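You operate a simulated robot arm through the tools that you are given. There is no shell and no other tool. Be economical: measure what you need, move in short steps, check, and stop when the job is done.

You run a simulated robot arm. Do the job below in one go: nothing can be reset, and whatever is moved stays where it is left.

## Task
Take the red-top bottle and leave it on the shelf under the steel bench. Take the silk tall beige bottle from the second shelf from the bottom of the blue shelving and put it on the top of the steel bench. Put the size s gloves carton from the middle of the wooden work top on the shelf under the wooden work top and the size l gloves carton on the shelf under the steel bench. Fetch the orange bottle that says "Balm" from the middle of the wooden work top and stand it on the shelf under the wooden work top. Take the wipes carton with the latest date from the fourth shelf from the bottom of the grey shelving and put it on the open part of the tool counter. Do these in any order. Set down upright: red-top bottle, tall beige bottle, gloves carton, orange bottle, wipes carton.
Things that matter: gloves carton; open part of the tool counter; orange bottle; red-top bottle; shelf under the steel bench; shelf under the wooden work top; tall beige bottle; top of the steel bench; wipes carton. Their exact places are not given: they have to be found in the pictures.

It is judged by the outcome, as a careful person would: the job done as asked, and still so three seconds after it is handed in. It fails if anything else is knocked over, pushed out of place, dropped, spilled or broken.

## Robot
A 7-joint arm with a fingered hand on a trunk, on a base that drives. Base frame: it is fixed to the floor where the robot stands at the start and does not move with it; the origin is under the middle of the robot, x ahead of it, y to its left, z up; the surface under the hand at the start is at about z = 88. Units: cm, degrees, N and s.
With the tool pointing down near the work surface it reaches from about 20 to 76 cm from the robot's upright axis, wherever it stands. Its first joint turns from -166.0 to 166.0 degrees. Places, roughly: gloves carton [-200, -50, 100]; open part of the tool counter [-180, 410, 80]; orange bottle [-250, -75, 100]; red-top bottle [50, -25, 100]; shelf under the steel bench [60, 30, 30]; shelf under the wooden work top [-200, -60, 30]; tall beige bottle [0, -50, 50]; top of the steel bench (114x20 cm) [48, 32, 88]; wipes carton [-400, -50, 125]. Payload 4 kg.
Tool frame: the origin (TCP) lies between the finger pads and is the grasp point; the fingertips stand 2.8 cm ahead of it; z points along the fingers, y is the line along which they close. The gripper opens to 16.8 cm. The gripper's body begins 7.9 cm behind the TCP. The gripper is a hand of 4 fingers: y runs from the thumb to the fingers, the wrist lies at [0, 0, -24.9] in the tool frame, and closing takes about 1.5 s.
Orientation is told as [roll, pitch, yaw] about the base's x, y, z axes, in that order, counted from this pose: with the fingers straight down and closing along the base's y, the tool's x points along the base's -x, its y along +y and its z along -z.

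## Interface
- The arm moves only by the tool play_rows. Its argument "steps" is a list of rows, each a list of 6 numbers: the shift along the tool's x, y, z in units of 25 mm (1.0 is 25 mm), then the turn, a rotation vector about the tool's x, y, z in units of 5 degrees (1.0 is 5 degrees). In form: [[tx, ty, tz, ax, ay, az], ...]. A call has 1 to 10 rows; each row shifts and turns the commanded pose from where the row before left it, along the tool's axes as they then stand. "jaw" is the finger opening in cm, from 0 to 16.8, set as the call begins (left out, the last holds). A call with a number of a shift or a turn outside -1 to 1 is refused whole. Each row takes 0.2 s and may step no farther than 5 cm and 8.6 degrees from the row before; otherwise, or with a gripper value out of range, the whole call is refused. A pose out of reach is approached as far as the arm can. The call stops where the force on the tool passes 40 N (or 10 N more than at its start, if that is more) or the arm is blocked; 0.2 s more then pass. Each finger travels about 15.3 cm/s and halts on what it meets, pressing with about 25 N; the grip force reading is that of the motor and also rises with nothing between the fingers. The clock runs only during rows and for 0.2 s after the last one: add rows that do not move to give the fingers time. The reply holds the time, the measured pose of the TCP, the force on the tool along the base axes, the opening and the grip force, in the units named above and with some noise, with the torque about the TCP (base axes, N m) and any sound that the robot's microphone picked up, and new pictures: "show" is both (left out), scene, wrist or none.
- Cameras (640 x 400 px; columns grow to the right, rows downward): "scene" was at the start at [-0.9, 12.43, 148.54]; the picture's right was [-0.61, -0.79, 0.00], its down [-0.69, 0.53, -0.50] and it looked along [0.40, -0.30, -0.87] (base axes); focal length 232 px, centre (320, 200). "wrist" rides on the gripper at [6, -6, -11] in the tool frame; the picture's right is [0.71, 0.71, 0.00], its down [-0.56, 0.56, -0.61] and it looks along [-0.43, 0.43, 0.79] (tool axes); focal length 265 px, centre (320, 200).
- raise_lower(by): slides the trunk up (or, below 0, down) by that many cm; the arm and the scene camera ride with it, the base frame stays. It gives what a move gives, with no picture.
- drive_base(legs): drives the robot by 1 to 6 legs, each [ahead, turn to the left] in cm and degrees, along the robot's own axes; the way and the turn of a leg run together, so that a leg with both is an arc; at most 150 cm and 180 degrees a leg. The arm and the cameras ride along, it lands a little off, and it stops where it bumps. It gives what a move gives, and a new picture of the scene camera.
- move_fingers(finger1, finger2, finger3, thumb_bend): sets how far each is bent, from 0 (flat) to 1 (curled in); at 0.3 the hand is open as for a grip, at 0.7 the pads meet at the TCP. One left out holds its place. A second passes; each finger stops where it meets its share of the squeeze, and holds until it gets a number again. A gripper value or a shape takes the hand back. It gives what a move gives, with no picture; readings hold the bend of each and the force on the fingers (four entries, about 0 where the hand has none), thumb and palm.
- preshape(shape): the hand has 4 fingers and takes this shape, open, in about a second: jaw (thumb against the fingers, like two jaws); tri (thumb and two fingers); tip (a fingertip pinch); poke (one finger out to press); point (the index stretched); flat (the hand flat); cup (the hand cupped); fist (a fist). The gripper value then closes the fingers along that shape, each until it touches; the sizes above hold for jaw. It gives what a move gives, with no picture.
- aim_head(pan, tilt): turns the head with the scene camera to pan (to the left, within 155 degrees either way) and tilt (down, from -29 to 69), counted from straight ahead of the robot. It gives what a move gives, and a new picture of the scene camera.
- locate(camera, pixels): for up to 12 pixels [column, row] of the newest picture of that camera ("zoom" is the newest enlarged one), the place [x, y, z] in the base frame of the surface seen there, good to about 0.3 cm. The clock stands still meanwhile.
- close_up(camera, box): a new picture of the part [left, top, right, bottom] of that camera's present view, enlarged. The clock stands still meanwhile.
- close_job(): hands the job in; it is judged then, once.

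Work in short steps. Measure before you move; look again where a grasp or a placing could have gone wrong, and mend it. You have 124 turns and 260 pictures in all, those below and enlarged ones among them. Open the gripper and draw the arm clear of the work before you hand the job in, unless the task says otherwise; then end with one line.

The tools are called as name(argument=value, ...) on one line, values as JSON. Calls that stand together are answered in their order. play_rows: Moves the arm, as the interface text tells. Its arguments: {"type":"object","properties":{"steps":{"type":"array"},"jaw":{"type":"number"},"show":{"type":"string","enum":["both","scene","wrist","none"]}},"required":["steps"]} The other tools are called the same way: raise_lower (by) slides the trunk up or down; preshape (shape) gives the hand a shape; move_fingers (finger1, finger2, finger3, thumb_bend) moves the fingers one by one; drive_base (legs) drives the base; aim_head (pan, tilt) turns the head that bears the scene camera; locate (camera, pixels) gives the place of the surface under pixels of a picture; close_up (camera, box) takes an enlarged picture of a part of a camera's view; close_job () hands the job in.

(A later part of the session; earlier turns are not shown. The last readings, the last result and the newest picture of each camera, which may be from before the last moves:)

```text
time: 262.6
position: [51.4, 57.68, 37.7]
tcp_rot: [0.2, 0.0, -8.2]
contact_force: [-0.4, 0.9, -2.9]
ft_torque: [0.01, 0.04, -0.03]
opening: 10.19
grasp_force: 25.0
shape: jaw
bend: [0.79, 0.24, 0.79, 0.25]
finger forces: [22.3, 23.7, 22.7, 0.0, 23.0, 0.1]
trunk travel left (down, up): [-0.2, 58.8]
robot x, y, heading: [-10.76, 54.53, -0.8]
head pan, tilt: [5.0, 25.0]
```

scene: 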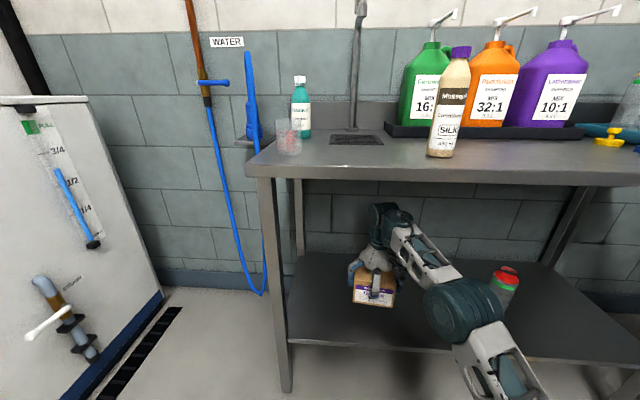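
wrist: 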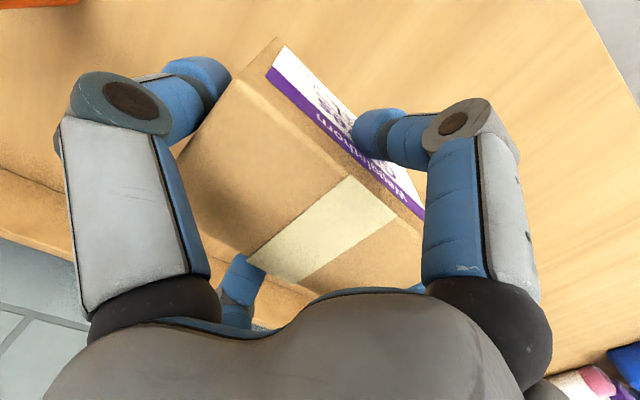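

Still free at z=37.7; I'll continue 2 mm, then 1 mm.

play_rows(steps=[[0, 0, 0.08, 0, 0, 0], [0, 0, 0, 0, 0, 0]], show="none")

play_rows(steps=[[0, 0, 0.04, 0, 0, 0], [0, 0, 0, 0, 0, 0]], show="none")

close_up(camera="scene", box=[300, 190, 460, 330])

```text
time: 263.2
position: [51.31, 57.8, 37.5]
tcp_rot: [0.3, 0.0, -8.1]
contact_force: [0.6, -1.2, -1.9]
ft_torque: [-0.06, 0.01, -0.02]
opening: 10.21
grasp_force: 24.4
shape: jaw
bend: [0.79, 0.24, 0.79, 0.25]
finger forces: [22.3, 23.7, 22.7, 0.0, 23.0, 0.1]
trunk travel left (down, up): [-0.2, 58.8]
robot x, y, heading: [-11.08, 53.74, -0.8]
head pan, tilt: [5.0, 25.0]
```

```text
time: 263.8
position: [51.37, 57.82, 37.46]
tcp_rot: [0.3, -0.2, -8.1]
contact_force: [0.2, -0.9, 5.9]
ft_torque: [-0.21, 0.0, 0.02]
opening: 10.23
grasp_force: 25.2
shape: jaw
bend: [0.79, 0.24, 0.79, 0.25]
finger forces: [22.7, 23.8, 23.1, 0.0, 23.6, 0.0]
trunk travel left (down, up): [-0.2, 58.8]
robot x, y, heading: [-10.89, 54.56, -0.7]
head pan, tilt: [5.0, 25.0]
```

```text
2.86 times, centred on (380, 260) of scene
```

zoom: 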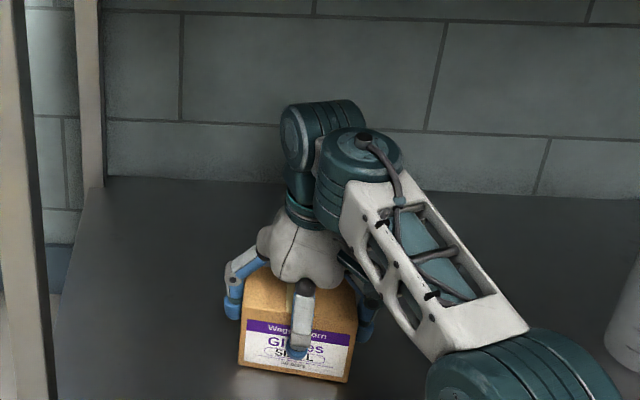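

Contact felt (6 N). I'll release, rise 7.5 cm, check, and back out.

play_rows(steps=[[0, 0, 0, 0, 0, 0], [0, 0, 0, 0, 0, 0], [0, 0, 0, 0, 0, 0], [0, 0, 0, 0, 0, 0], [0, 0, 0, 0, 0, 0]], jaw=16.8, show="none")

play_rows(steps=[[0, 0, -0.5, 0, 0, 0], [0, 0, -0.5, 0, 0, 0], [0, 0, -0.5, 0, 0, 0], [0, 0, -0.5, 0, 0, 0], [0, 0, -0.5, 0, 0, 0], [0, 0, -0.5, 0, 0, 0], [0, 0, 0, 0, 0, 0]], show="wrist")

drive_base(legs=[[-50, 0]])

raise_lower(by=40)

raise_lower(by=18)

```text
time: 265.0
position: [51.32, 57.81, 37.5]
tcp_rot: [0.2, 0.0, -8.0]
contact_force: [-0.5, -0.3, 0.6]
ft_torque: [0.03, -0.01, -0.02]
opening: 16.74
grasp_force: 0.1
shape: jaw
bend: [0.3, 0.3, 0.3, 0.3]
finger forces: [0.1, 0.0, 0.1, 0.0, 0.0, 0.1]
trunk travel left (down, up): [-0.2, 58.8]
robot x, y, heading: [-10.43, 54.24, -0.7]
head pan, tilt: [5.0, 25.0]
```

```text
time: 266.6
position: [51.28, 57.73, 44.85]
tcp_rot: [0.3, 0.0, -8.3]
contact_force: [0.0, 0.0, 0.7]
ft_torque: [-0.03, 0.03, -0.03]
opening: 16.8
grasp_force: 0.1
shape: jaw
bend: [0.3, 0.3, 0.3, 0.3]
finger forces: [0.0, 0.0, 0.1, 0.0, 0.1, 0.1]
trunk travel left (down, up): [-0.2, 58.8]
robot x, y, heading: [-10.65, 54.06, -1.1]
head pan, tilt: [5.0, 25.0]
```

wrist: 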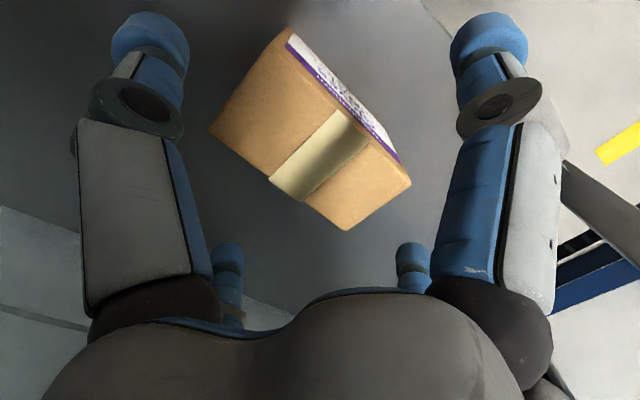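

```text
time: 269.6
position: [1.13, 58.1, 44.79]
tcp_rot: [0.2, 0.0, -8.6]
contact_force: [-0.1, -0.4, -0.2]
ft_torque: [-0.03, -0.04, 0.0]
opening: 16.81
grasp_force: 0.2
shape: jaw
bend: [0.3, 0.3, 0.3, 0.3]
finger forces: [0.0, 0.0, 0.1, 0.1, 0.1, 0.1]
trunk travel left (down, up): [-0.2, 58.8]
robot x, y, heading: [-61.1, 55.3, -1.5]
head pan, tilt: [5.0, 25.0]
```

scene: 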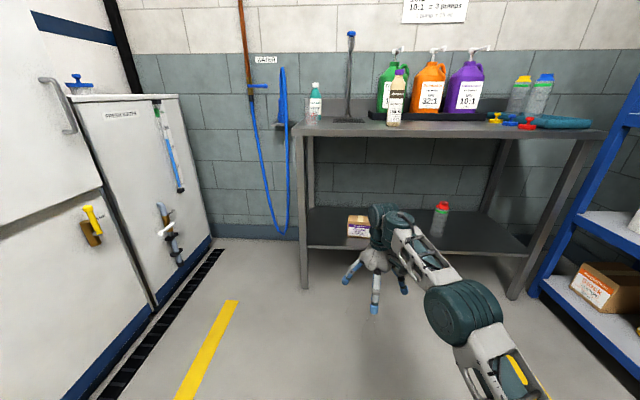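

```text
time: 273.4
position: [1.21, 58.21, 84.83]
tcp_rot: [0.3, -0.1, -8.6]
contact_force: [0.2, -0.3, -0.5]
ft_torque: [0.0, -0.02, -0.02]
opening: 16.79
grasp_force: 0.1
shape: jaw
bend: [0.3, 0.3, 0.3, 0.3]
finger forces: [0.0, 0.0, 0.1, 0.0, 0.0, 0.1]
trunk travel left (down, up): [-40.2, 18.8]
robot x, y, heading: [-60.95, 54.92, -1.2]
head pan, tilt: [5.0, 25.0]
```

```text
time: 275.4
position: [1.22, 58.06, 102.84]
tcp_rot: [0.1, 0.0, -8.7]
contact_force: [1.6, 0.4, 0.1]
ft_torque: [0.01, 0.0, -0.01]
opening: 16.79
grasp_force: 0.1
shape: jaw
bend: [0.3, 0.3, 0.3, 0.3]
finger forces: [0.1, 0.1, 0.1, 0.0, 0.1, 0.1]
trunk travel left (down, up): [-58.2, 0.8]
robot x, y, heading: [-61.42, 54.82, -1.4]
head pan, tilt: [5.0, 25.0]
```

Carton L stands on the bench shelf. Now I'll set the tilted X pose for Balm: straighten yaw, pitch -65, roll 45.

play_rows(steps=[[0, 0, 0, 0, 0, -1], [0, 0, 0, 0, 0, -0.45], [0, 0, 0, 0, -1, 0], [0, 0, 0, 0, -1, 0], [0, 0, 0, 0, -1, 0], [0, 0, 0, 0, -1, 0], [0, 0, 0, 0, -1, 0], [0, 0, 0, 0, -1, 0], [0, 0, 0, 0, -1, 0], [0, 0, 0, 0, -1, 0]], jaw=11, show="none")

play_rows(steps=[[0, 0, 0, 0, -1, 0], [0, 0, 0, 0, -1, 0], [0, 0, 0, 0, -1, 0], [0, 0, 0, 0, -1, 0], [0, 0, 0, 0, -1, 0], [0, 0, 0, 0, 0, -1], [0, 0, 0, 0, 0, -1], [0, 0, 0, 0, 0, -1], [0, 0, 0, 0, 0, -1], [0, 0, 0, 0, 0, -1]], show="none")

play_rows(steps=[[0, 0, 0, 0, 0, -1], [0, 0, 0, 0, 0, -1], [0, 0, 0, 0, 0, -1], [0, 0, 0, 0, 0, -1], [0, 0, 0, 0, 0, 0]], show="none")

drive_base(legs=[[0, 181.4], [110, 0], [83, 0], [0, 90]])

```text
time: 277.6
position: [1.16, 58.23, 102.88]
tcp_rot: [0.2, -40.1, -1.5]
contact_force: [0.2, -0.2, 0.1]
ft_torque: [-0.01, 0.0, 0.03]
opening: 11.07
grasp_force: 0.1
shape: jaw
bend: [0.27, 0.27, 0.27, 0.27]
finger forces: [0.0, 0.1, 0.0, 0.0, 0.0, 0.1]
trunk travel left (down, up): [-58.2, 0.8]
robot x, y, heading: [-60.65, 55.12, -1.2]
head pan, tilt: [5.0, 25.0]
```

```text
time: 279.8
position: [1.18, 58.28, 102.71]
tcp_rot: [-42.0, -55.3, 46.4]
contact_force: [-0.4, 0.6, -0.7]
ft_torque: [0.0, 0.0, -0.01]
opening: 11.06
grasp_force: 0.0
shape: jaw
bend: [0.27, 0.27, 0.27, 0.27]
finger forces: [0.0, 0.1, 0.0, 0.1, 0.1, 0.0]
trunk travel left (down, up): [-58.2, 0.8]
robot x, y, heading: [-61.05, 55.03, -1.2]
head pan, tilt: [5.0, 25.0]
```

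```text
time: 281.0
position: [1.34, 58.09, 102.94]
tcp_rot: [-56.6, -40.0, 65.8]
contact_force: [-0.9, 0.0, 0.0]
ft_torque: [0.03, 0.05, 0.0]
opening: 11.03
grasp_force: 0.2
shape: jaw
bend: [0.27, 0.27, 0.27, 0.27]
finger forces: [0.0, 0.1, 0.1, 0.0, 0.0, 0.0]
trunk travel left (down, up): [-58.2, 0.8]
robot x, y, heading: [-61.03, 55.41, -1.3]
head pan, tilt: [5.0, 25.0]
```

```text
refused: 181.4 is not a number from -180 to 180
```

The pose is set. I'll drive along the aisle to x≈-268 and face the worktop.

drive_base(legs=[[0, 180], [0, 1.3], [105, 0], [102, 0], [0, 90]])

aim_head(pan=0, tilt=35)

close_up(camera="scene", box=[200, 80, 440, 230])

```text
time: 303.1
position: [-259.07, -13.44, 102.78]
tcp_rot: [-56.5, -39.9, -18.0]
contact_force: [0.2, 0.3, 0.1]
ft_torque: [0.02, 0.01, -0.03]
opening: 11.08
grasp_force: 0.0
shape: jaw
bend: [0.27, 0.27, 0.27, 0.27]
finger forces: [0.0, 0.0, 0.0, 0.0, 0.1, 0.1]
trunk travel left (down, up): [-58.2, 0.8]
robot x, y, heading: [-269.06, 47.82, -84.9]
head pan, tilt: [5.0, 25.0]
```

scene: 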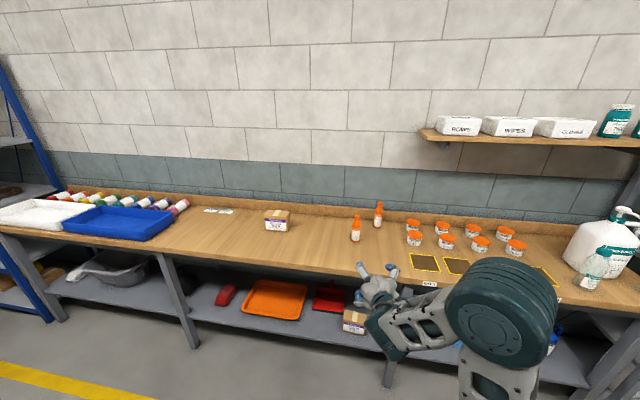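

```text
time: 303.8
position: [-259.2, -13.51, 102.71]
tcp_rot: [-56.5, -40.0, -18.0]
contact_force: [-0.2, -1.1, 0.6]
ft_torque: [-0.04, 0.02, -0.02]
opening: 11.08
grasp_force: 0.1
shape: jaw
bend: [0.27, 0.27, 0.27, 0.27]
finger forces: [0.1, 0.1, 0.1, 0.0, 0.1, 0.1]
trunk travel left (down, up): [-58.2, 0.8]
robot x, y, heading: [-269.27, 48.03, -85.1]
head pan, tilt: [0.0, 35.0]
```

scene: 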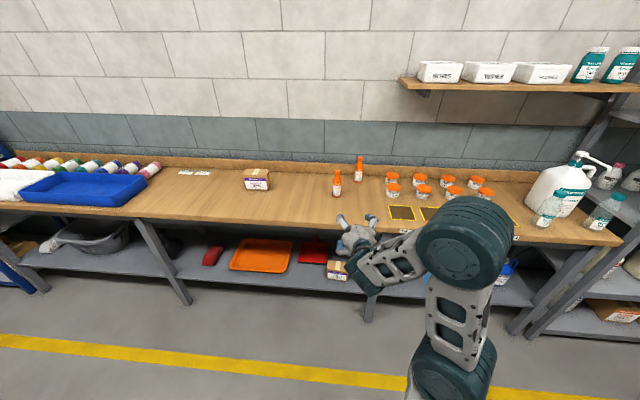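

```text
2.67 times, centred on (320, 155) of scene
```

zoom: 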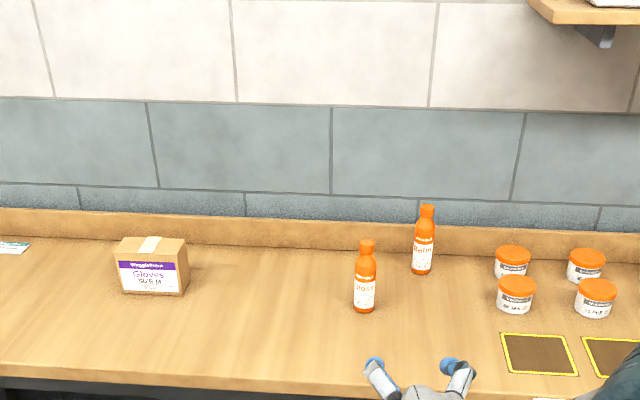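

Both orange bottles are clear; heading is 5° off. I'll correct it and measure both bottles from here.

locate(camera="zoom", pixels=[[422, 258], [415, 250], [430, 250], [425, 210], [364, 295], [356, 290], [373, 290], [366, 245], [422, 240], [512, 265], [420, 215]])

drive_base(legs=[[0, -5]])

```text
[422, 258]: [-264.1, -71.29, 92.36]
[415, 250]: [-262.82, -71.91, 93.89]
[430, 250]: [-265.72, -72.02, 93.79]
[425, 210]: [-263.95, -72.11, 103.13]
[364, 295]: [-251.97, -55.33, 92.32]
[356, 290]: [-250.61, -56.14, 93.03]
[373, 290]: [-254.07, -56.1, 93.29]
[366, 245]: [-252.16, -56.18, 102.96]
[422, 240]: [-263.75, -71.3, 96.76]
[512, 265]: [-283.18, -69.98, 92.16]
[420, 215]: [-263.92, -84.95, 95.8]
```

```text
time: 304.7
position: [-264.53, -14.09, 102.9]
tcp_rot: [-56.5, -40.0, -22.9]
contact_force: [1.0, -0.2, -0.4]
ft_torque: [0.0, -0.01, 0.0]
opening: 11.05
grasp_force: 0.0
shape: jaw
bend: [0.27, 0.27, 0.27, 0.27]
finger forces: [0.0, 0.0, 0.0, 0.1, 0.0, 0.0]
trunk travel left (down, up): [-58.2, 0.8]
robot x, y, heading: [-269.14, 47.64, -89.9]
head pan, tilt: [0.0, 35.0]
```

scene: 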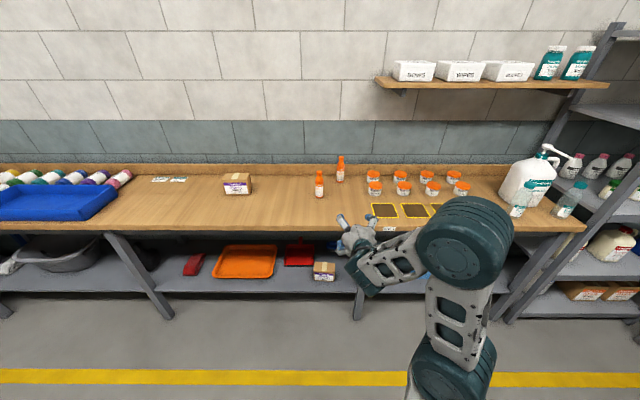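

Balm's centre is (-264.3,-73.1) and Gloss is at (-252.2,-57.2), 12 cm to the side. I'll extend 14 cm, lower to z≈96.7 in front of the worktop, then drive in most of the way.

play_rows(steps=[[-0.331, -0.331, 0.992, 0, 0, 0], [-0.331, -0.331, 0.992, 0, 0, 0], [-0.331, -0.331, 0.992, 0, 0, 0], [-0.331, -0.331, 0.992, 0, 0, 0], [-0.331, -0.331, 0.992, 0, 0, 0], [0.53, 0.53, 0.35, 0, 0, 0], [0.53, 0.53, 0.35, 0, 0, 0], [0.53, 0.53, 0.35, 0, 0, 0], [0, 0, 0, 0, 0, 0]], show="none")

drive_base(legs=[[30, 0]])

close_up(camera="scene", box=[220, 100, 440, 250])

```text
time: 306.7
position: [-264.56, -27.82, 96.61]
tcp_rot: [-56.4, -40.0, -22.8]
contact_force: [0.1, -0.1, 0.0]
ft_torque: [-0.01, 0.0, 0.03]
opening: 11.04
grasp_force: 0.1
shape: jaw
bend: [0.27, 0.27, 0.27, 0.27]
finger forces: [0.1, 0.1, 0.1, 0.0, 0.0, 0.0]
trunk travel left (down, up): [-58.2, 0.8]
robot x, y, heading: [-269.2, 48.34, -89.4]
head pan, tilt: [0.0, 35.0]
```

```text
time: 308.7
position: [-264.4, -57.57, 96.77]
tcp_rot: [-56.5, -40.1, -22.8]
contact_force: [-0.6, 0.5, 0.2]
ft_torque: [0.03, 0.02, 0.01]
opening: 11.05
grasp_force: 0.1
shape: jaw
bend: [0.27, 0.27, 0.27, 0.27]
finger forces: [0.0, 0.1, 0.0, 0.0, 0.1, 0.1]
trunk travel left (down, up): [-58.2, 0.8]
robot x, y, heading: [-268.85, 17.96, -89.8]
head pan, tilt: [0.0, 35.0]
```

scene: 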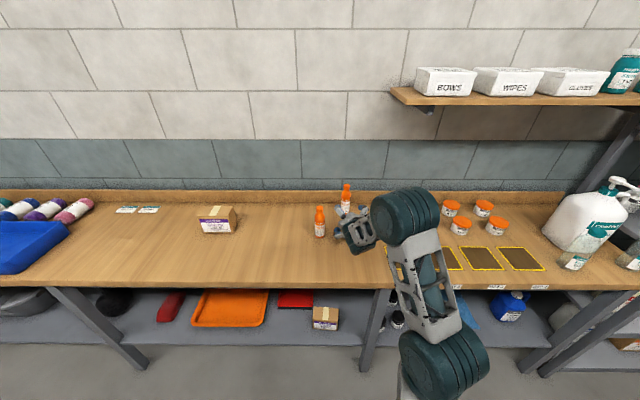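

```text
2.67 times, centred on (330, 175) of scene
```

zoom: 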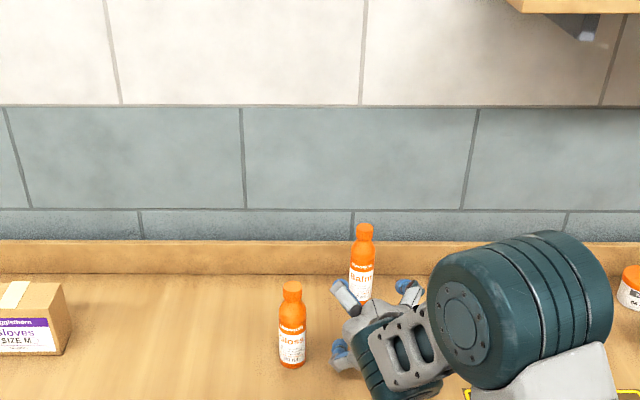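

The hand is between Gloss and the jars, in line with Balm. I'll drive 11 cm more and view before the last bit.

drive_base(legs=[[11, 0]])

close_up(camera="scene", box=[240, 140, 420, 260])

play_rows(steps=[[0, 0, 0, 0, 0, 0]], show="wrist")

```text
time: 309.9
position: [-264.27, -68.53, 96.75]
tcp_rot: [-56.5, -40.0, -22.8]
contact_force: [-0.6, -0.9, -0.3]
ft_torque: [-0.03, 0.0, -0.03]
opening: 11.06
grasp_force: 0.0
shape: jaw
bend: [0.27, 0.27, 0.27, 0.27]
finger forces: [0.1, 0.1, 0.1, 0.0, 0.0, 0.0]
trunk travel left (down, up): [-58.2, 0.8]
robot x, y, heading: [-268.85, 7.01, -89.5]
head pan, tilt: [0.0, 35.0]
```

scene: 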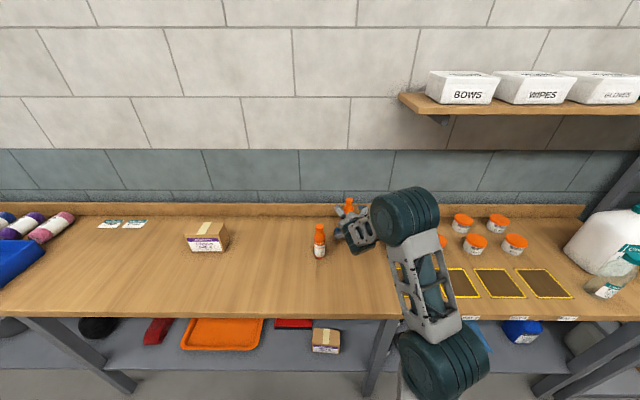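

```text
3.33 times, centred on (330, 200) of scene
```

zoom: 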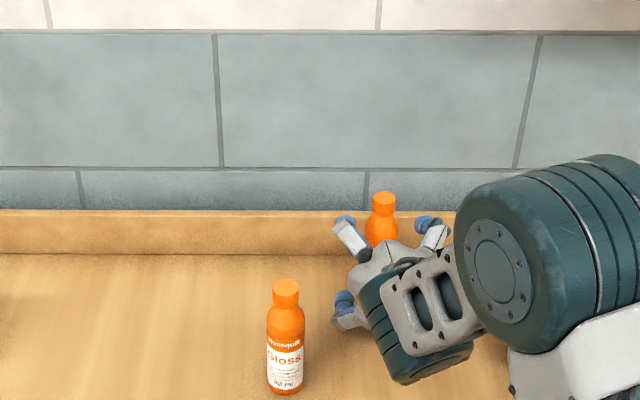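

```text
time: 310.3
position: [-264.3, -68.45, 96.67]
tcp_rot: [-56.5, -40.0, -22.6]
contact_force: [0.7, 0.1, -0.6]
ft_torque: [0.07, 0.02, -0.01]
opening: 11.05
grasp_force: 0.0
shape: jaw
bend: [0.27, 0.27, 0.27, 0.27]
finger forces: [0.0, 0.0, 0.1, 0.0, 0.0, 0.0]
trunk travel left (down, up): [-58.2, 0.8]
robot x, y, heading: [-268.76, 7.01, -89.6]
head pan, tilt: [0.0, 35.0]
```

wrist: 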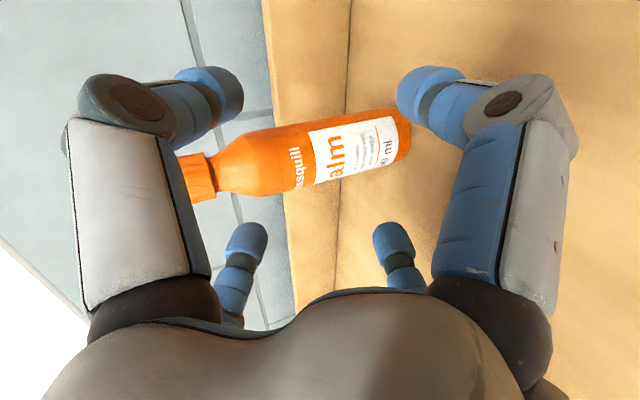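

Balm is centred between the digits ahead. I'll advance 4.5 cm, lower 0.5 cm, and close.

play_rows(steps=[[-0.276, -0.276, 0.827, 0, 0, 0], [-0.276, -0.276, 0.827, 0, 0, 0], [0.12, 0.12, 0.08, 0, 0, 0], [0, 0, 0, 0, 0, 0]], show="wrist")

play_rows(steps=[[0, 0, 0, 0, 0, 0], [0, 0, 0, 0, 0, 0], [0, 0, 0, 0, 0, 0], [0, 0, 0, 0, 0, 0], [0, 0, 0, 0, 0, 0], [0, 0, 0, 0, 0, 0], [0, 0, 0, 0, 0, 0]], jaw=1)

close_up(camera="scene", box=[240, 140, 420, 260])

```text
time: 311.3
position: [-264.05, -73.09, 96.28]
tcp_rot: [-56.5, -40.0, -22.8]
contact_force: [-0.3, -0.2, 0.5]
ft_torque: [0.01, -0.02, 0.01]
opening: 11.06
grasp_force: 0.1
shape: jaw
bend: [0.27, 0.27, 0.27, 0.27]
finger forces: [0.0, 0.0, 0.1, 0.1, 0.0, 0.0]
trunk travel left (down, up): [-58.2, 0.8]
robot x, y, heading: [-269.14, 7.37, -90.0]
head pan, tilt: [0.0, 35.0]
```

wrist: 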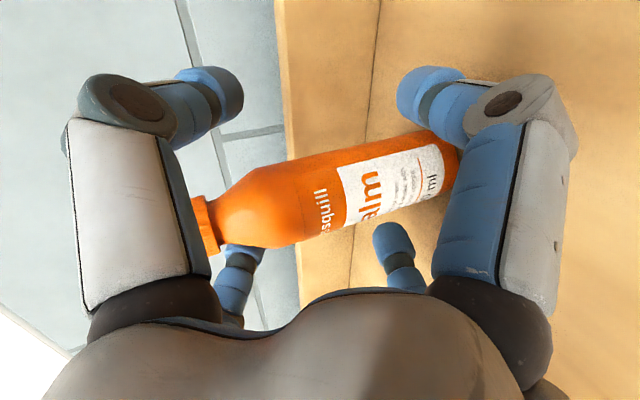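

```text
time: 312.9
position: [-264.19, -73.01, 96.38]
tcp_rot: [-56.6, -40.0, -22.6]
contact_force: [0.7, 1.3, 2.8]
ft_torque: [0.14, 0.0, -0.02]
opening: 4.3
grasp_force: 24.8
shape: jaw
bend: [0.46, 0.45, 0.79, 0.51]
finger forces: [28.0, 28.0, 20.1, 0.0, 19.4, 0.0]
trunk travel left (down, up): [-58.2, 0.8]
robot x, y, heading: [-268.65, 7.29, -89.6]
head pan, tilt: [0.0, 35.0]
```

scene: 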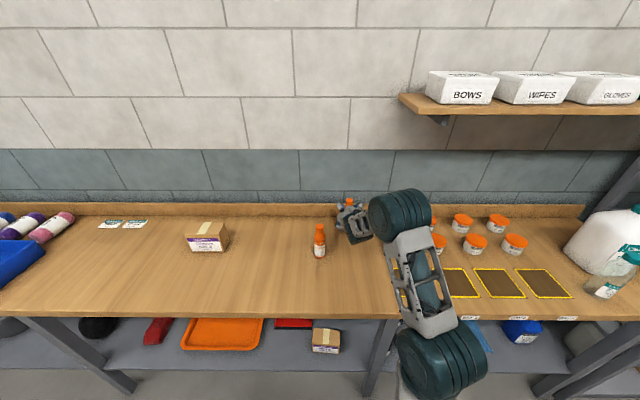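
wrist: 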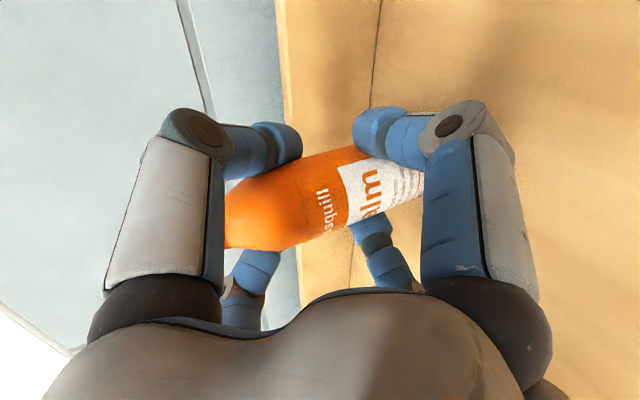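

```text
3.33 times, centred on (330, 200) of scene
```

zoom: 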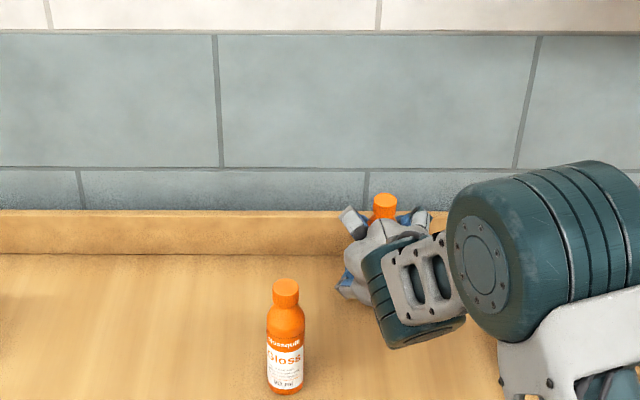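

All four digits hold Balm. I'll lift 6 cm, check it, and back straight out.

play_rows(steps=[[-0.2, -0.2, -0.13, 0, 0, 0], [-0.4, -0.4, -0.27, 0, 0, 0], [-0.5, -0.5, -0.33, 0, 0, 0], [-0.45, -0.45, -0.3, 0, 0, 0], [0, 0, 0, 0, 0, 0]], show="wrist")

drive_base(legs=[[-48, 0]])

raise_lower(by=-40)

raise_lower(by=-14)

aim_head(pan=0, tilt=30)

```text
time: 314.1
position: [-264.24, -73.01, 102.41]
tcp_rot: [-56.5, -40.0, -22.8]
contact_force: [-0.2, -0.2, -2.3]
ft_torque: [0.03, -0.01, 0.01]
opening: 4.3
grasp_force: 25.5
shape: jaw
bend: [0.46, 0.45, 0.79, 0.51]
finger forces: [27.3, 27.1, 20.3, 0.1, 19.4, 0.1]
trunk travel left (down, up): [-58.2, 0.8]
robot x, y, heading: [-269.15, 7.16, -89.5]
head pan, tilt: [0.0, 35.0]
```

wrist: 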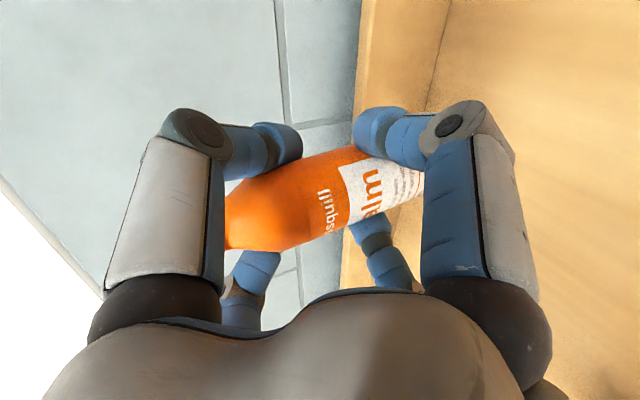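

```text
time: 317.0
position: [-264.38, -24.58, 102.44]
tcp_rot: [-56.5, -40.0, -22.7]
contact_force: [0.0, -0.3, -1.5]
ft_torque: [-0.01, 0.0, 0.0]
opening: 4.31
grasp_force: 24.9
shape: jaw
bend: [0.46, 0.45, 0.79, 0.51]
finger forces: [27.4, 27.1, 20.4, 0.0, 19.5, 0.0]
trunk travel left (down, up): [-58.2, 0.8]
robot x, y, heading: [-269.23, 55.75, -89.6]
head pan, tilt: [0.0, 35.0]
```

scene: 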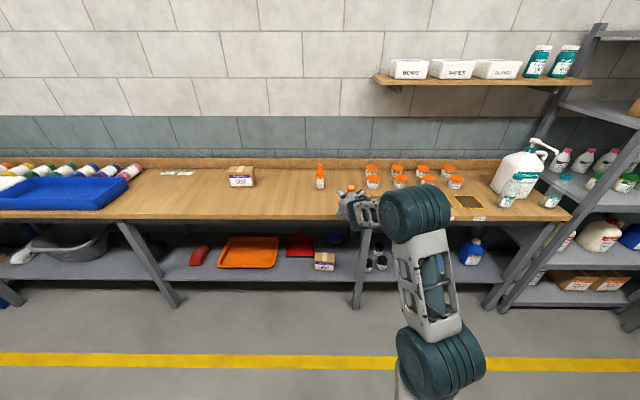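

```text
time: 320.8
position: [-264.49, -24.58, 62.46]
tcp_rot: [-56.5, -40.0, -22.8]
contact_force: [0.6, 0.6, -1.0]
ft_torque: [0.01, 0.01, 0.02]
opening: 4.31
grasp_force: 25.1
shape: jaw
bend: [0.46, 0.45, 0.79, 0.51]
finger forces: [27.5, 27.2, 20.3, 0.1, 19.5, 0.0]
trunk travel left (down, up): [-18.2, 40.8]
robot x, y, heading: [-269.13, 55.99, -89.6]
head pan, tilt: [0.0, 35.0]
```

```text
time: 322.5
position: [-264.51, -24.62, 48.45]
tcp_rot: [-56.5, -40.0, -22.7]
contact_force: [1.4, 0.0, -1.7]
ft_torque: [0.02, 0.0, 0.03]
opening: 4.31
grasp_force: 24.7
shape: jaw
bend: [0.46, 0.45, 0.79, 0.51]
finger forces: [27.5, 27.2, 20.5, 0.0, 19.5, 0.0]
trunk travel left (down, up): [-4.2, 54.8]
robot x, y, heading: [-268.98, 55.56, -89.5]
head pan, tilt: [0.0, 35.0]
```

```text
time: 323.1
position: [-264.39, -24.54, 48.53]
tcp_rot: [-56.6, -40.0, -22.6]
contact_force: [0.2, -0.9, -0.7]
ft_torque: [0.02, 0.0, 0.0]
opening: 4.33
grasp_force: 25.2
shape: jaw
bend: [0.46, 0.45, 0.79, 0.51]
finger forces: [27.5, 27.2, 20.4, 0.1, 19.5, 0.0]
trunk travel left (down, up): [-4.2, 54.8]
robot x, y, heading: [-269.21, 55.77, -89.5]
head pan, tilt: [0.0, 30.0]
```

scene: 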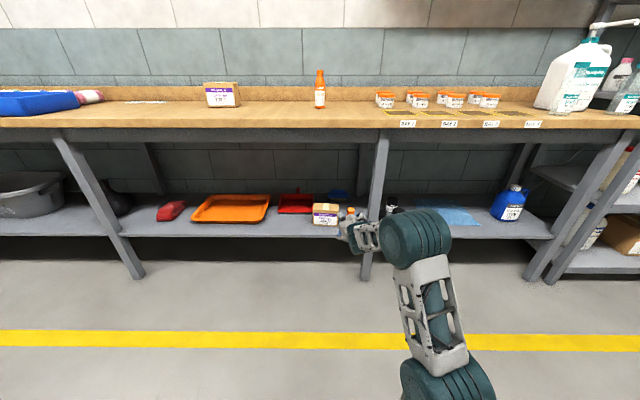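

Free strip seems to lie in front of the dustpan, left of carton S (around pixel (295,225)). I'll measure the edges there.

close_up(camera="scene", box=[180, 170, 400, 260])

locate(camera="scene", pixels=[[266, 200], [262, 218], [252, 222], [281, 211], [311, 212], [295, 225], [295, 233], [313, 222], [336, 223], [325, 205], [280, 228], [192, 217]])

```text
2.91 times, centred on (290, 215) of scene
```

zoom: 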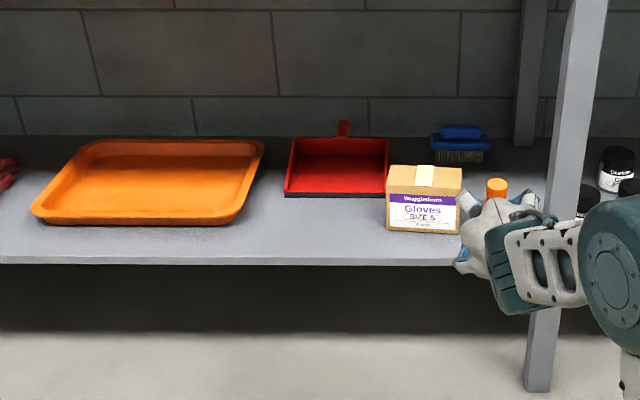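

```text
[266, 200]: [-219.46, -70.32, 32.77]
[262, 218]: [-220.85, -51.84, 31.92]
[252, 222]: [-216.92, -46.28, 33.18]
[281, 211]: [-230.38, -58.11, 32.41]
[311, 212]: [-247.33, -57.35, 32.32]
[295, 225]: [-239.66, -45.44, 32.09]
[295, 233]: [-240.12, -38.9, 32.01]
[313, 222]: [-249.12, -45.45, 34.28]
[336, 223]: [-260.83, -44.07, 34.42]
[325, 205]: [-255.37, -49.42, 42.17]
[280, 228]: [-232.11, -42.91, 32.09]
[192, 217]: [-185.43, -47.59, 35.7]
```

The strip x -222…-248, y -39…-57 is free; I'll put Balm at (-234,-47). Driving 30 cm to +x and facing the shelf again.

drive_base(legs=[[0, 89.5], [30, 0], [0, -90]])

aim_head(pan=0, tilt=30)

```text
time: 332.9
position: [-235.77, -24.4, 48.49]
tcp_rot: [-56.5, -39.9, -23.7]
contact_force: [0.3, -0.7, -1.3]
ft_torque: [-0.02, -0.01, 0.0]
opening: 4.29
grasp_force: 25.4
shape: jaw
bend: [0.46, 0.45, 0.79, 0.51]
finger forces: [27.4, 27.2, 20.1, 0.1, 19.4, 0.0]
trunk travel left (down, up): [-4.2, 54.8]
robot x, y, heading: [-239.1, 56.14, -90.6]
head pan, tilt: [0.0, 30.0]
```

scene: 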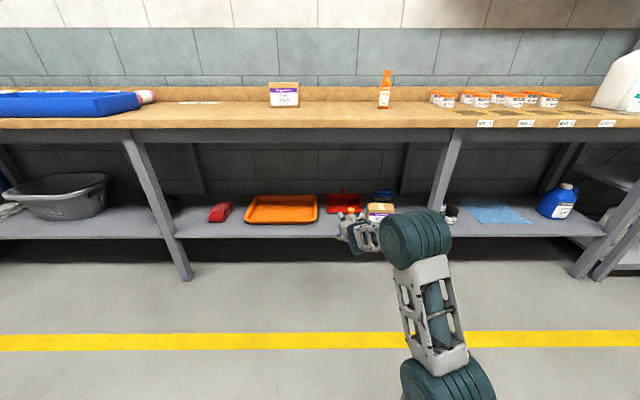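

```text
time: 333.5
position: [-235.79, -24.37, 48.4]
tcp_rot: [-56.4, -40.0, -23.7]
contact_force: [-0.1, -0.3, -0.8]
ft_torque: [0.03, 0.03, -0.02]
opening: 4.3
grasp_force: 24.4
shape: jaw
bend: [0.46, 0.45, 0.79, 0.51]
finger forces: [27.4, 27.3, 20.1, 0.0, 19.3, 0.1]
trunk travel left (down, up): [-4.2, 54.8]
robot x, y, heading: [-238.71, 55.86, -90.7]
head pan, tilt: [0.0, 30.0]
```

scene: 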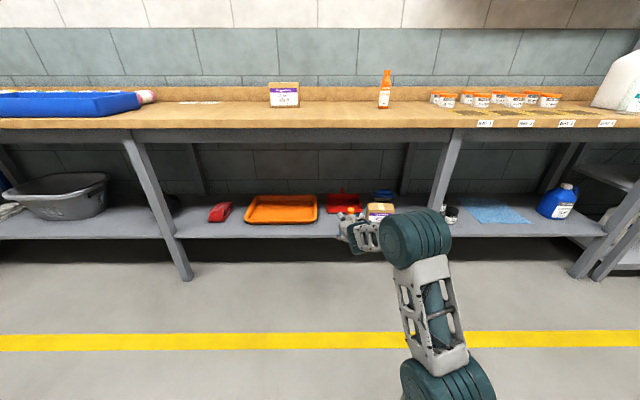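

I'll shift 2 cm to +x and drive 22 cm in.

play_rows(steps=[[-0.566, 0.566, 0, 0, 0, 0], [0, 0, 0, 0, 0, 0]], show="none")

drive_base(legs=[[22.5, 0.6]])

play_rows(steps=[[0.6, 0.6, 0.4, 0, 0, 0], [0.6, 0.6, 0.4, 0, 0, 0], [0.5, 0.5, 0.33, 0, 0, 0], [0, 0, 0, 0, 0, 0]])

close_up(camera="scene", box=[240, 180, 440, 300])

```text
time: 334.1
position: [-233.82, -24.33, 48.35]
tcp_rot: [-56.5, -40.0, -23.7]
contact_force: [-0.5, -1.1, -1.2]
ft_torque: [0.04, 0.03, 0.02]
opening: 4.32
grasp_force: 25.0
shape: jaw
bend: [0.46, 0.45, 0.79, 0.51]
finger forces: [27.6, 27.2, 20.2, 0.1, 19.4, 0.0]
trunk travel left (down, up): [-4.2, 54.8]
robot x, y, heading: [-238.96, 55.84, -90.5]
head pan, tilt: [0.0, 30.0]
```

```text
time: 335.8
position: [-232.49, -46.52, 48.45]
tcp_rot: [-56.6, -40.1, -22.7]
contact_force: [-0.4, 0.4, -0.8]
ft_torque: [0.01, 0.0, 0.01]
opening: 4.28
grasp_force: 24.7
shape: jaw
bend: [0.46, 0.45, 0.79, 0.51]
finger forces: [27.5, 27.3, 20.2, 0.1, 19.5, 0.0]
trunk travel left (down, up): [-4.2, 54.8]
robot x, y, heading: [-239.17, 33.78, -89.8]
head pan, tilt: [0.0, 30.0]
```

scene: 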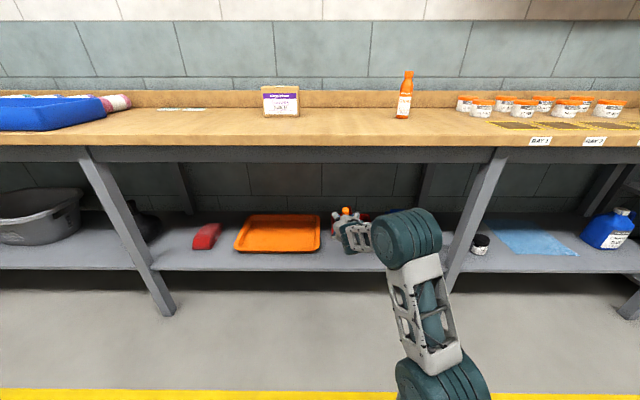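

```text
time: 336.8
position: [-232.42, -46.55, 41.8]
tcp_rot: [-56.5, -40.0, -22.7]
contact_force: [-0.5, 0.2, 0.2]
ft_torque: [0.05, -0.01, 0.02]
opening: 4.27
grasp_force: 25.1
shape: jaw
bend: [0.46, 0.45, 0.79, 0.51]
finger forces: [27.6, 27.4, 20.4, 0.1, 19.3, 0.0]
trunk travel left (down, up): [-4.2, 54.8]
robot x, y, heading: [-239.14, 33.82, -89.6]
head pan, tilt: [0.0, 30.0]
```

scene: 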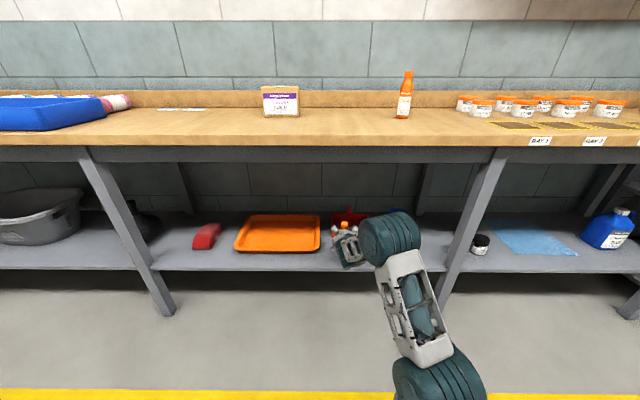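
wrist: 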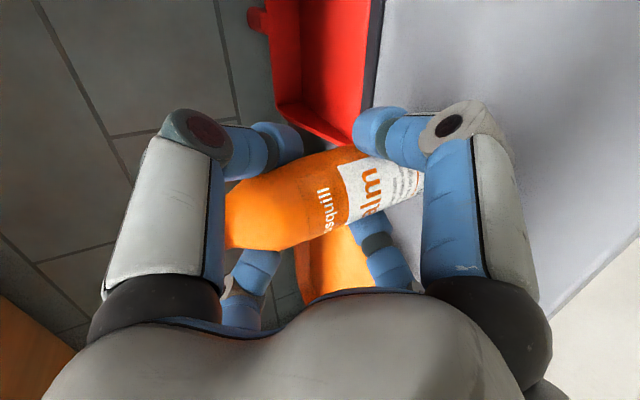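

```text
3.20 times, centred on (340, 240) of scene
```

zoom: 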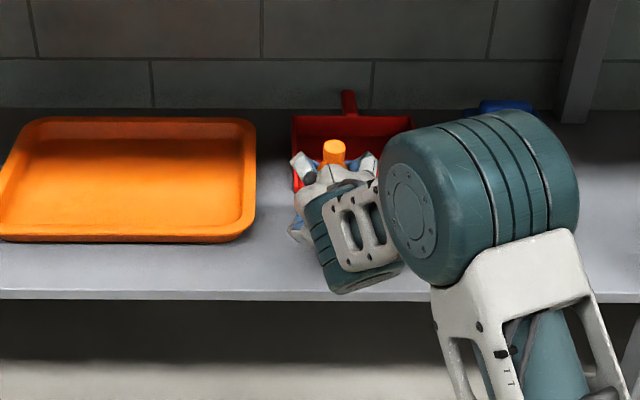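

Clear of tray and dustpan. I'll lower the last ~1.5 cm in small rows.

play_rows(steps=[[0.1, 0.1, 0.066, 0, 0, 0], [0.1, 0.1, 0.066, 0, 0, 0], [0.05, 0.05, 0.033, 0, 0, 0], [0, 0, 0, 0, 0, 0]], show="none")

play_rows(steps=[[0.05, 0.05, 0.033, 0, 0, 0], [0, 0, 0, 0, 0, 0]], show="none")

play_rows(steps=[[0.04, 0.04, 0.026, 0, 0, 0], [0, 0, 0, 0, 0, 0]], show="none")

```text
time: 337.8
position: [-232.38, -46.61, 40.97]
tcp_rot: [-56.5, -40.0, -22.8]
contact_force: [-0.3, 0.4, -1.1]
ft_torque: [0.0, 0.02, -0.01]
opening: 4.29
grasp_force: 25.0
shape: jaw
bend: [0.46, 0.45, 0.79, 0.51]
finger forces: [27.8, 27.4, 20.2, 0.0, 19.4, 0.0]
trunk travel left (down, up): [-4.2, 54.8]
robot x, y, heading: [-239.63, 33.61, -89.4]
head pan, tilt: [0.0, 30.0]
```

```text
time: 338.4
position: [-232.37, -46.5, 40.65]
tcp_rot: [-56.6, -40.1, -22.7]
contact_force: [-0.1, 0.1, -1.4]
ft_torque: [0.01, -0.01, 0.04]
opening: 4.3
grasp_force: 25.3
shape: jaw
bend: [0.46, 0.45, 0.79, 0.51]
finger forces: [27.6, 27.5, 20.2, 0.1, 19.4, 0.0]
trunk travel left (down, up): [-4.2, 54.8]
robot x, y, heading: [-239.38, 33.87, -89.8]
head pan, tilt: [0.0, 30.0]
```

```text
time: 339.0
position: [-232.49, -46.54, 40.48]
tcp_rot: [-56.6, -39.9, -22.7]
contact_force: [1.1, 0.0, -0.4]
ft_torque: [0.01, 0.03, -0.02]
opening: 4.29
grasp_force: 24.9
shape: jaw
bend: [0.46, 0.45, 0.79, 0.51]
finger forces: [27.7, 27.4, 20.3, 0.0, 19.4, 0.0]
trunk travel left (down, up): [-4.2, 54.8]
robot x, y, heading: [-239.01, 33.7, -89.7]
head pan, tilt: [0.0, 30.0]
```

Not yet in contact at 40.5; two more small rows.

play_rows(steps=[[0.04, 0.04, 0.026, 0, 0, 0], [0, 0, 0, 0, 0, 0]], show="none")

play_rows(steps=[[0.03, 0.03, 0.02, 0, 0, 0], [0, 0, 0, 0, 0, 0]], show="none")

```text
time: 339.6
position: [-232.52, -46.57, 40.44]
tcp_rot: [-56.5, -40.0, -22.7]
contact_force: [-0.8, 1.5, 0.6]
ft_torque: [0.09, 0.01, 0.02]
opening: 4.29
grasp_force: 24.7
shape: jaw
bend: [0.46, 0.45, 0.79, 0.51]
finger forces: [28.4, 27.8, 20.4, 0.0, 19.5, 0.0]
trunk travel left (down, up): [-4.2, 54.8]
robot x, y, heading: [-239.14, 33.95, -89.5]
head pan, tilt: [0.0, 30.0]
```

```text
time: 340.2
position: [-232.49, -46.6, 40.35]
tcp_rot: [-56.7, -40.1, -22.6]
contact_force: [0.2, -0.7, 3.8]
ft_torque: [0.02, 0.03, 0.04]
opening: 4.29
grasp_force: 25.0
shape: jaw
bend: [0.46, 0.45, 0.79, 0.51]
finger forces: [29.7, 29.1, 20.4, 0.1, 19.6, 0.0]
trunk travel left (down, up): [-4.2, 54.8]
robot x, y, heading: [-239.27, 33.89, -89.5]
head pan, tilt: [0.0, 30.0]
```

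Contact at 40.35. I'll release to 11, check it stands, then back out.

play_rows(steps=[[0, 0, 0, 0, 0, 0], [0, 0, 0, 0, 0, 0], [0, 0, 0, 0, 0, 0], [0, 0, 0, 0, 0, 0], [0, 0, 0, 0, 0, 0]], jaw=11, show="wrist")

drive_base(legs=[[-35, 0]])

close_up(camera="scene", box=[200, 150, 440, 280])

```text
time: 341.4
position: [-232.42, -46.54, 40.23]
tcp_rot: [-56.4, -40.0, -22.7]
contact_force: [-0.5, -0.1, -0.2]
ft_torque: [0.0, 0.04, -0.01]
opening: 10.92
grasp_force: 0.0
shape: jaw
bend: [0.27, 0.27, 0.27, 0.27]
finger forces: [0.0, 0.0, 0.0, 0.1, 0.0, 0.0]
trunk travel left (down, up): [-4.2, 54.8]
robot x, y, heading: [-238.93, 33.51, -89.5]
head pan, tilt: [0.0, 30.0]
```

wrist: 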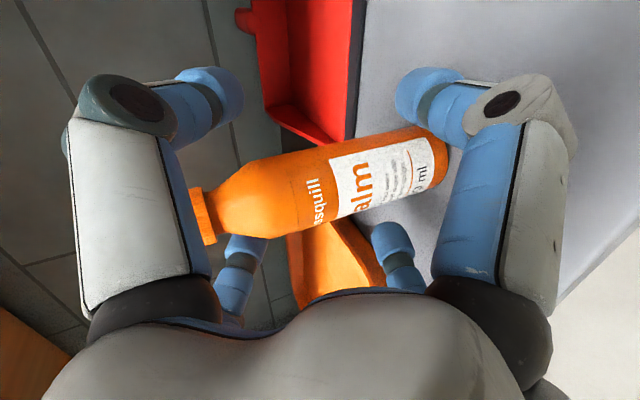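

```text
time: 343.6
position: [-232.78, -11.34, 40.28]
tcp_rot: [-56.5, -40.1, -22.8]
contact_force: [-0.3, 0.5, 0.3]
ft_torque: [-0.01, 0.01, -0.01]
opening: 10.93
grasp_force: 0.1
shape: jaw
bend: [0.27, 0.27, 0.27, 0.27]
finger forces: [0.0, 0.0, 0.1, 0.1, 0.0, 0.1]
trunk travel left (down, up): [-4.2, 54.8]
robot x, y, heading: [-239.65, 69.23, -89.7]
head pan, tilt: [0.0, 30.0]
```

scene: 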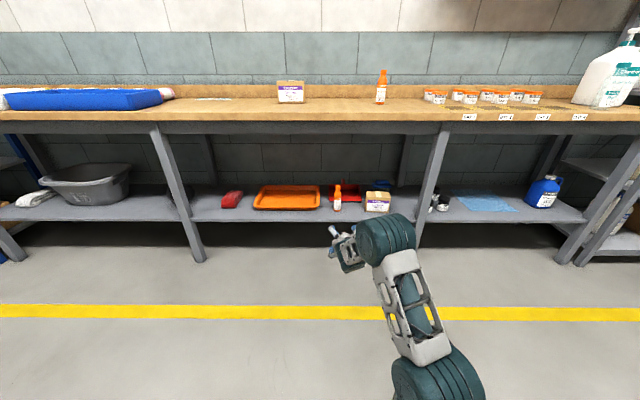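

```text
2.67 times, centred on (320, 215) of scene
```

zoom: 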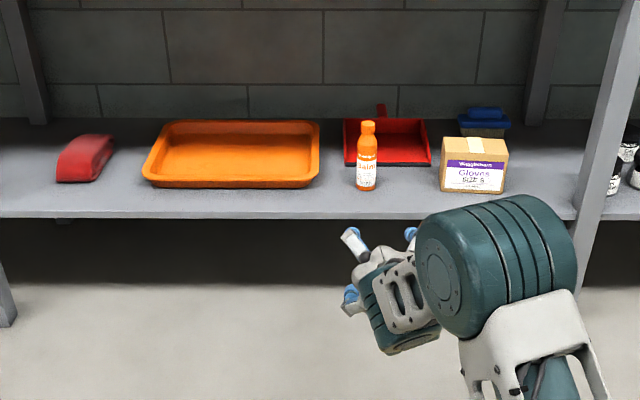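

Balm stands upright beside carton S. Now the wipes: raise the trunk, drive to x≈-390 and face the grey shelving.

raise_lower(by=40)

raise_lower(by=14)

drive_base(legs=[[0, -90], [145, 0], [0, 90]])

aim_head(pan=0, tilt=5)

aim_head(pan=150, tilt=10)

```text
time: 347.5
position: [-232.7, -11.21, 80.2]
tcp_rot: [-56.6, -40.0, -22.7]
contact_force: [0.3, -0.1, -0.4]
ft_torque: [0.01, 0.0, -0.01]
opening: 10.96
grasp_force: 0.0
shape: jaw
bend: [0.27, 0.27, 0.27, 0.27]
finger forces: [0.1, 0.0, 0.1, 0.0, 0.0, 0.1]
trunk travel left (down, up): [-44.2, 14.8]
robot x, y, heading: [-239.4, 68.84, -89.8]
head pan, tilt: [0.0, 30.0]
```

```text
time: 349.1
position: [-232.75, -11.34, 94.14]
tcp_rot: [-56.5, -40.0, -22.8]
contact_force: [0.3, 0.2, 0.1]
ft_torque: [0.02, 0.02, -0.03]
opening: 10.95
grasp_force: 0.1
shape: jaw
bend: [0.27, 0.27, 0.27, 0.27]
finger forces: [0.1, 0.0, 0.0, 0.1, 0.0, 0.0]
trunk travel left (down, up): [-58.2, 0.8]
robot x, y, heading: [-239.48, 68.94, -89.8]
head pan, tilt: [0.0, 30.0]
```

```text
time: 364.1
position: [-378.41, -14.48, 94.16]
tcp_rot: [-56.5, -40.0, -21.8]
contact_force: [-0.3, 0.7, 1.1]
ft_torque: [0.01, 0.04, -0.03]
opening: 10.93
grasp_force: 0.1
shape: jaw
bend: [0.27, 0.27, 0.27, 0.27]
finger forces: [0.1, 0.1, 0.0, 0.0, 0.0, 0.1]
trunk travel left (down, up): [-58.2, 0.8]
robot x, y, heading: [-386.73, 65.49, -88.7]
head pan, tilt: [0.0, 30.0]
```

scene: 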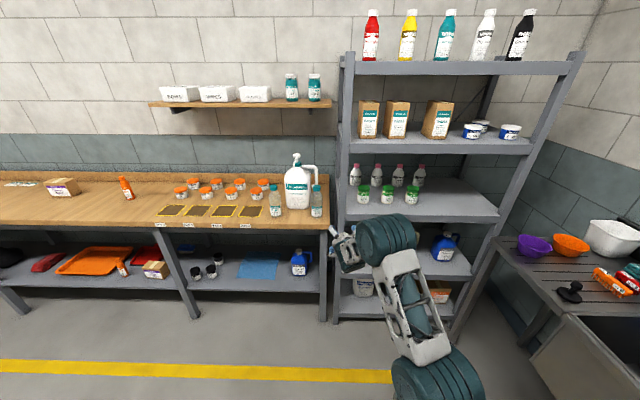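

```text
time: 364.9
position: [-378.31, -14.46, 94.2]
tcp_rot: [-56.5, -40.0, -21.8]
contact_force: [-0.5, 0.5, 0.2]
ft_torque: [-0.01, -0.03, -0.02]
opening: 10.95
grasp_force: 0.0
shape: jaw
bend: [0.27, 0.27, 0.27, 0.27]
finger forces: [0.1, 0.0, 0.0, 0.1, 0.0, 0.1]
trunk travel left (down, up): [-58.2, 0.8]
robot x, y, heading: [-386.52, 65.35, -88.6]
head pan, tilt: [0.0, 5.0]
```

scene: 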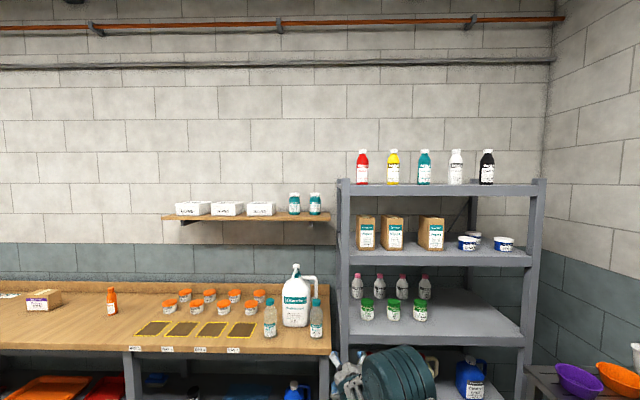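

```text
time: 367.3
position: [-378.39, -14.49, 94.17]
tcp_rot: [-56.5, -40.0, -21.8]
contact_force: [1.0, 0.4, -1.5]
ft_torque: [0.0, 0.01, 0.01]
opening: 10.95
grasp_force: 0.1
shape: jaw
bend: [0.27, 0.27, 0.27, 0.27]
finger forces: [0.1, 0.1, 0.0, 0.0, 0.1, 0.0]
trunk travel left (down, up): [-58.2, 0.8]
robot x, y, heading: [-386.49, 65.85, -88.6]
head pan, tilt: [150.0, 10.0]
```

scene: 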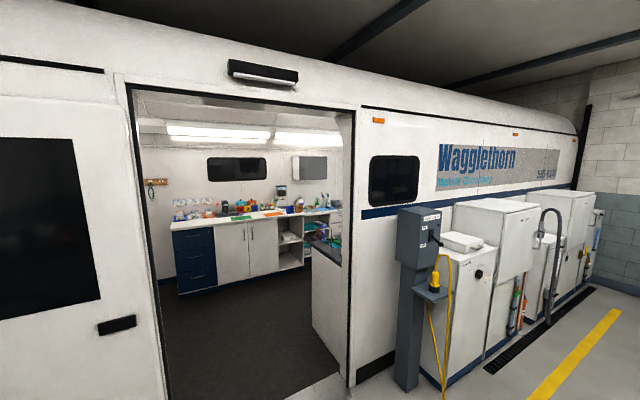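

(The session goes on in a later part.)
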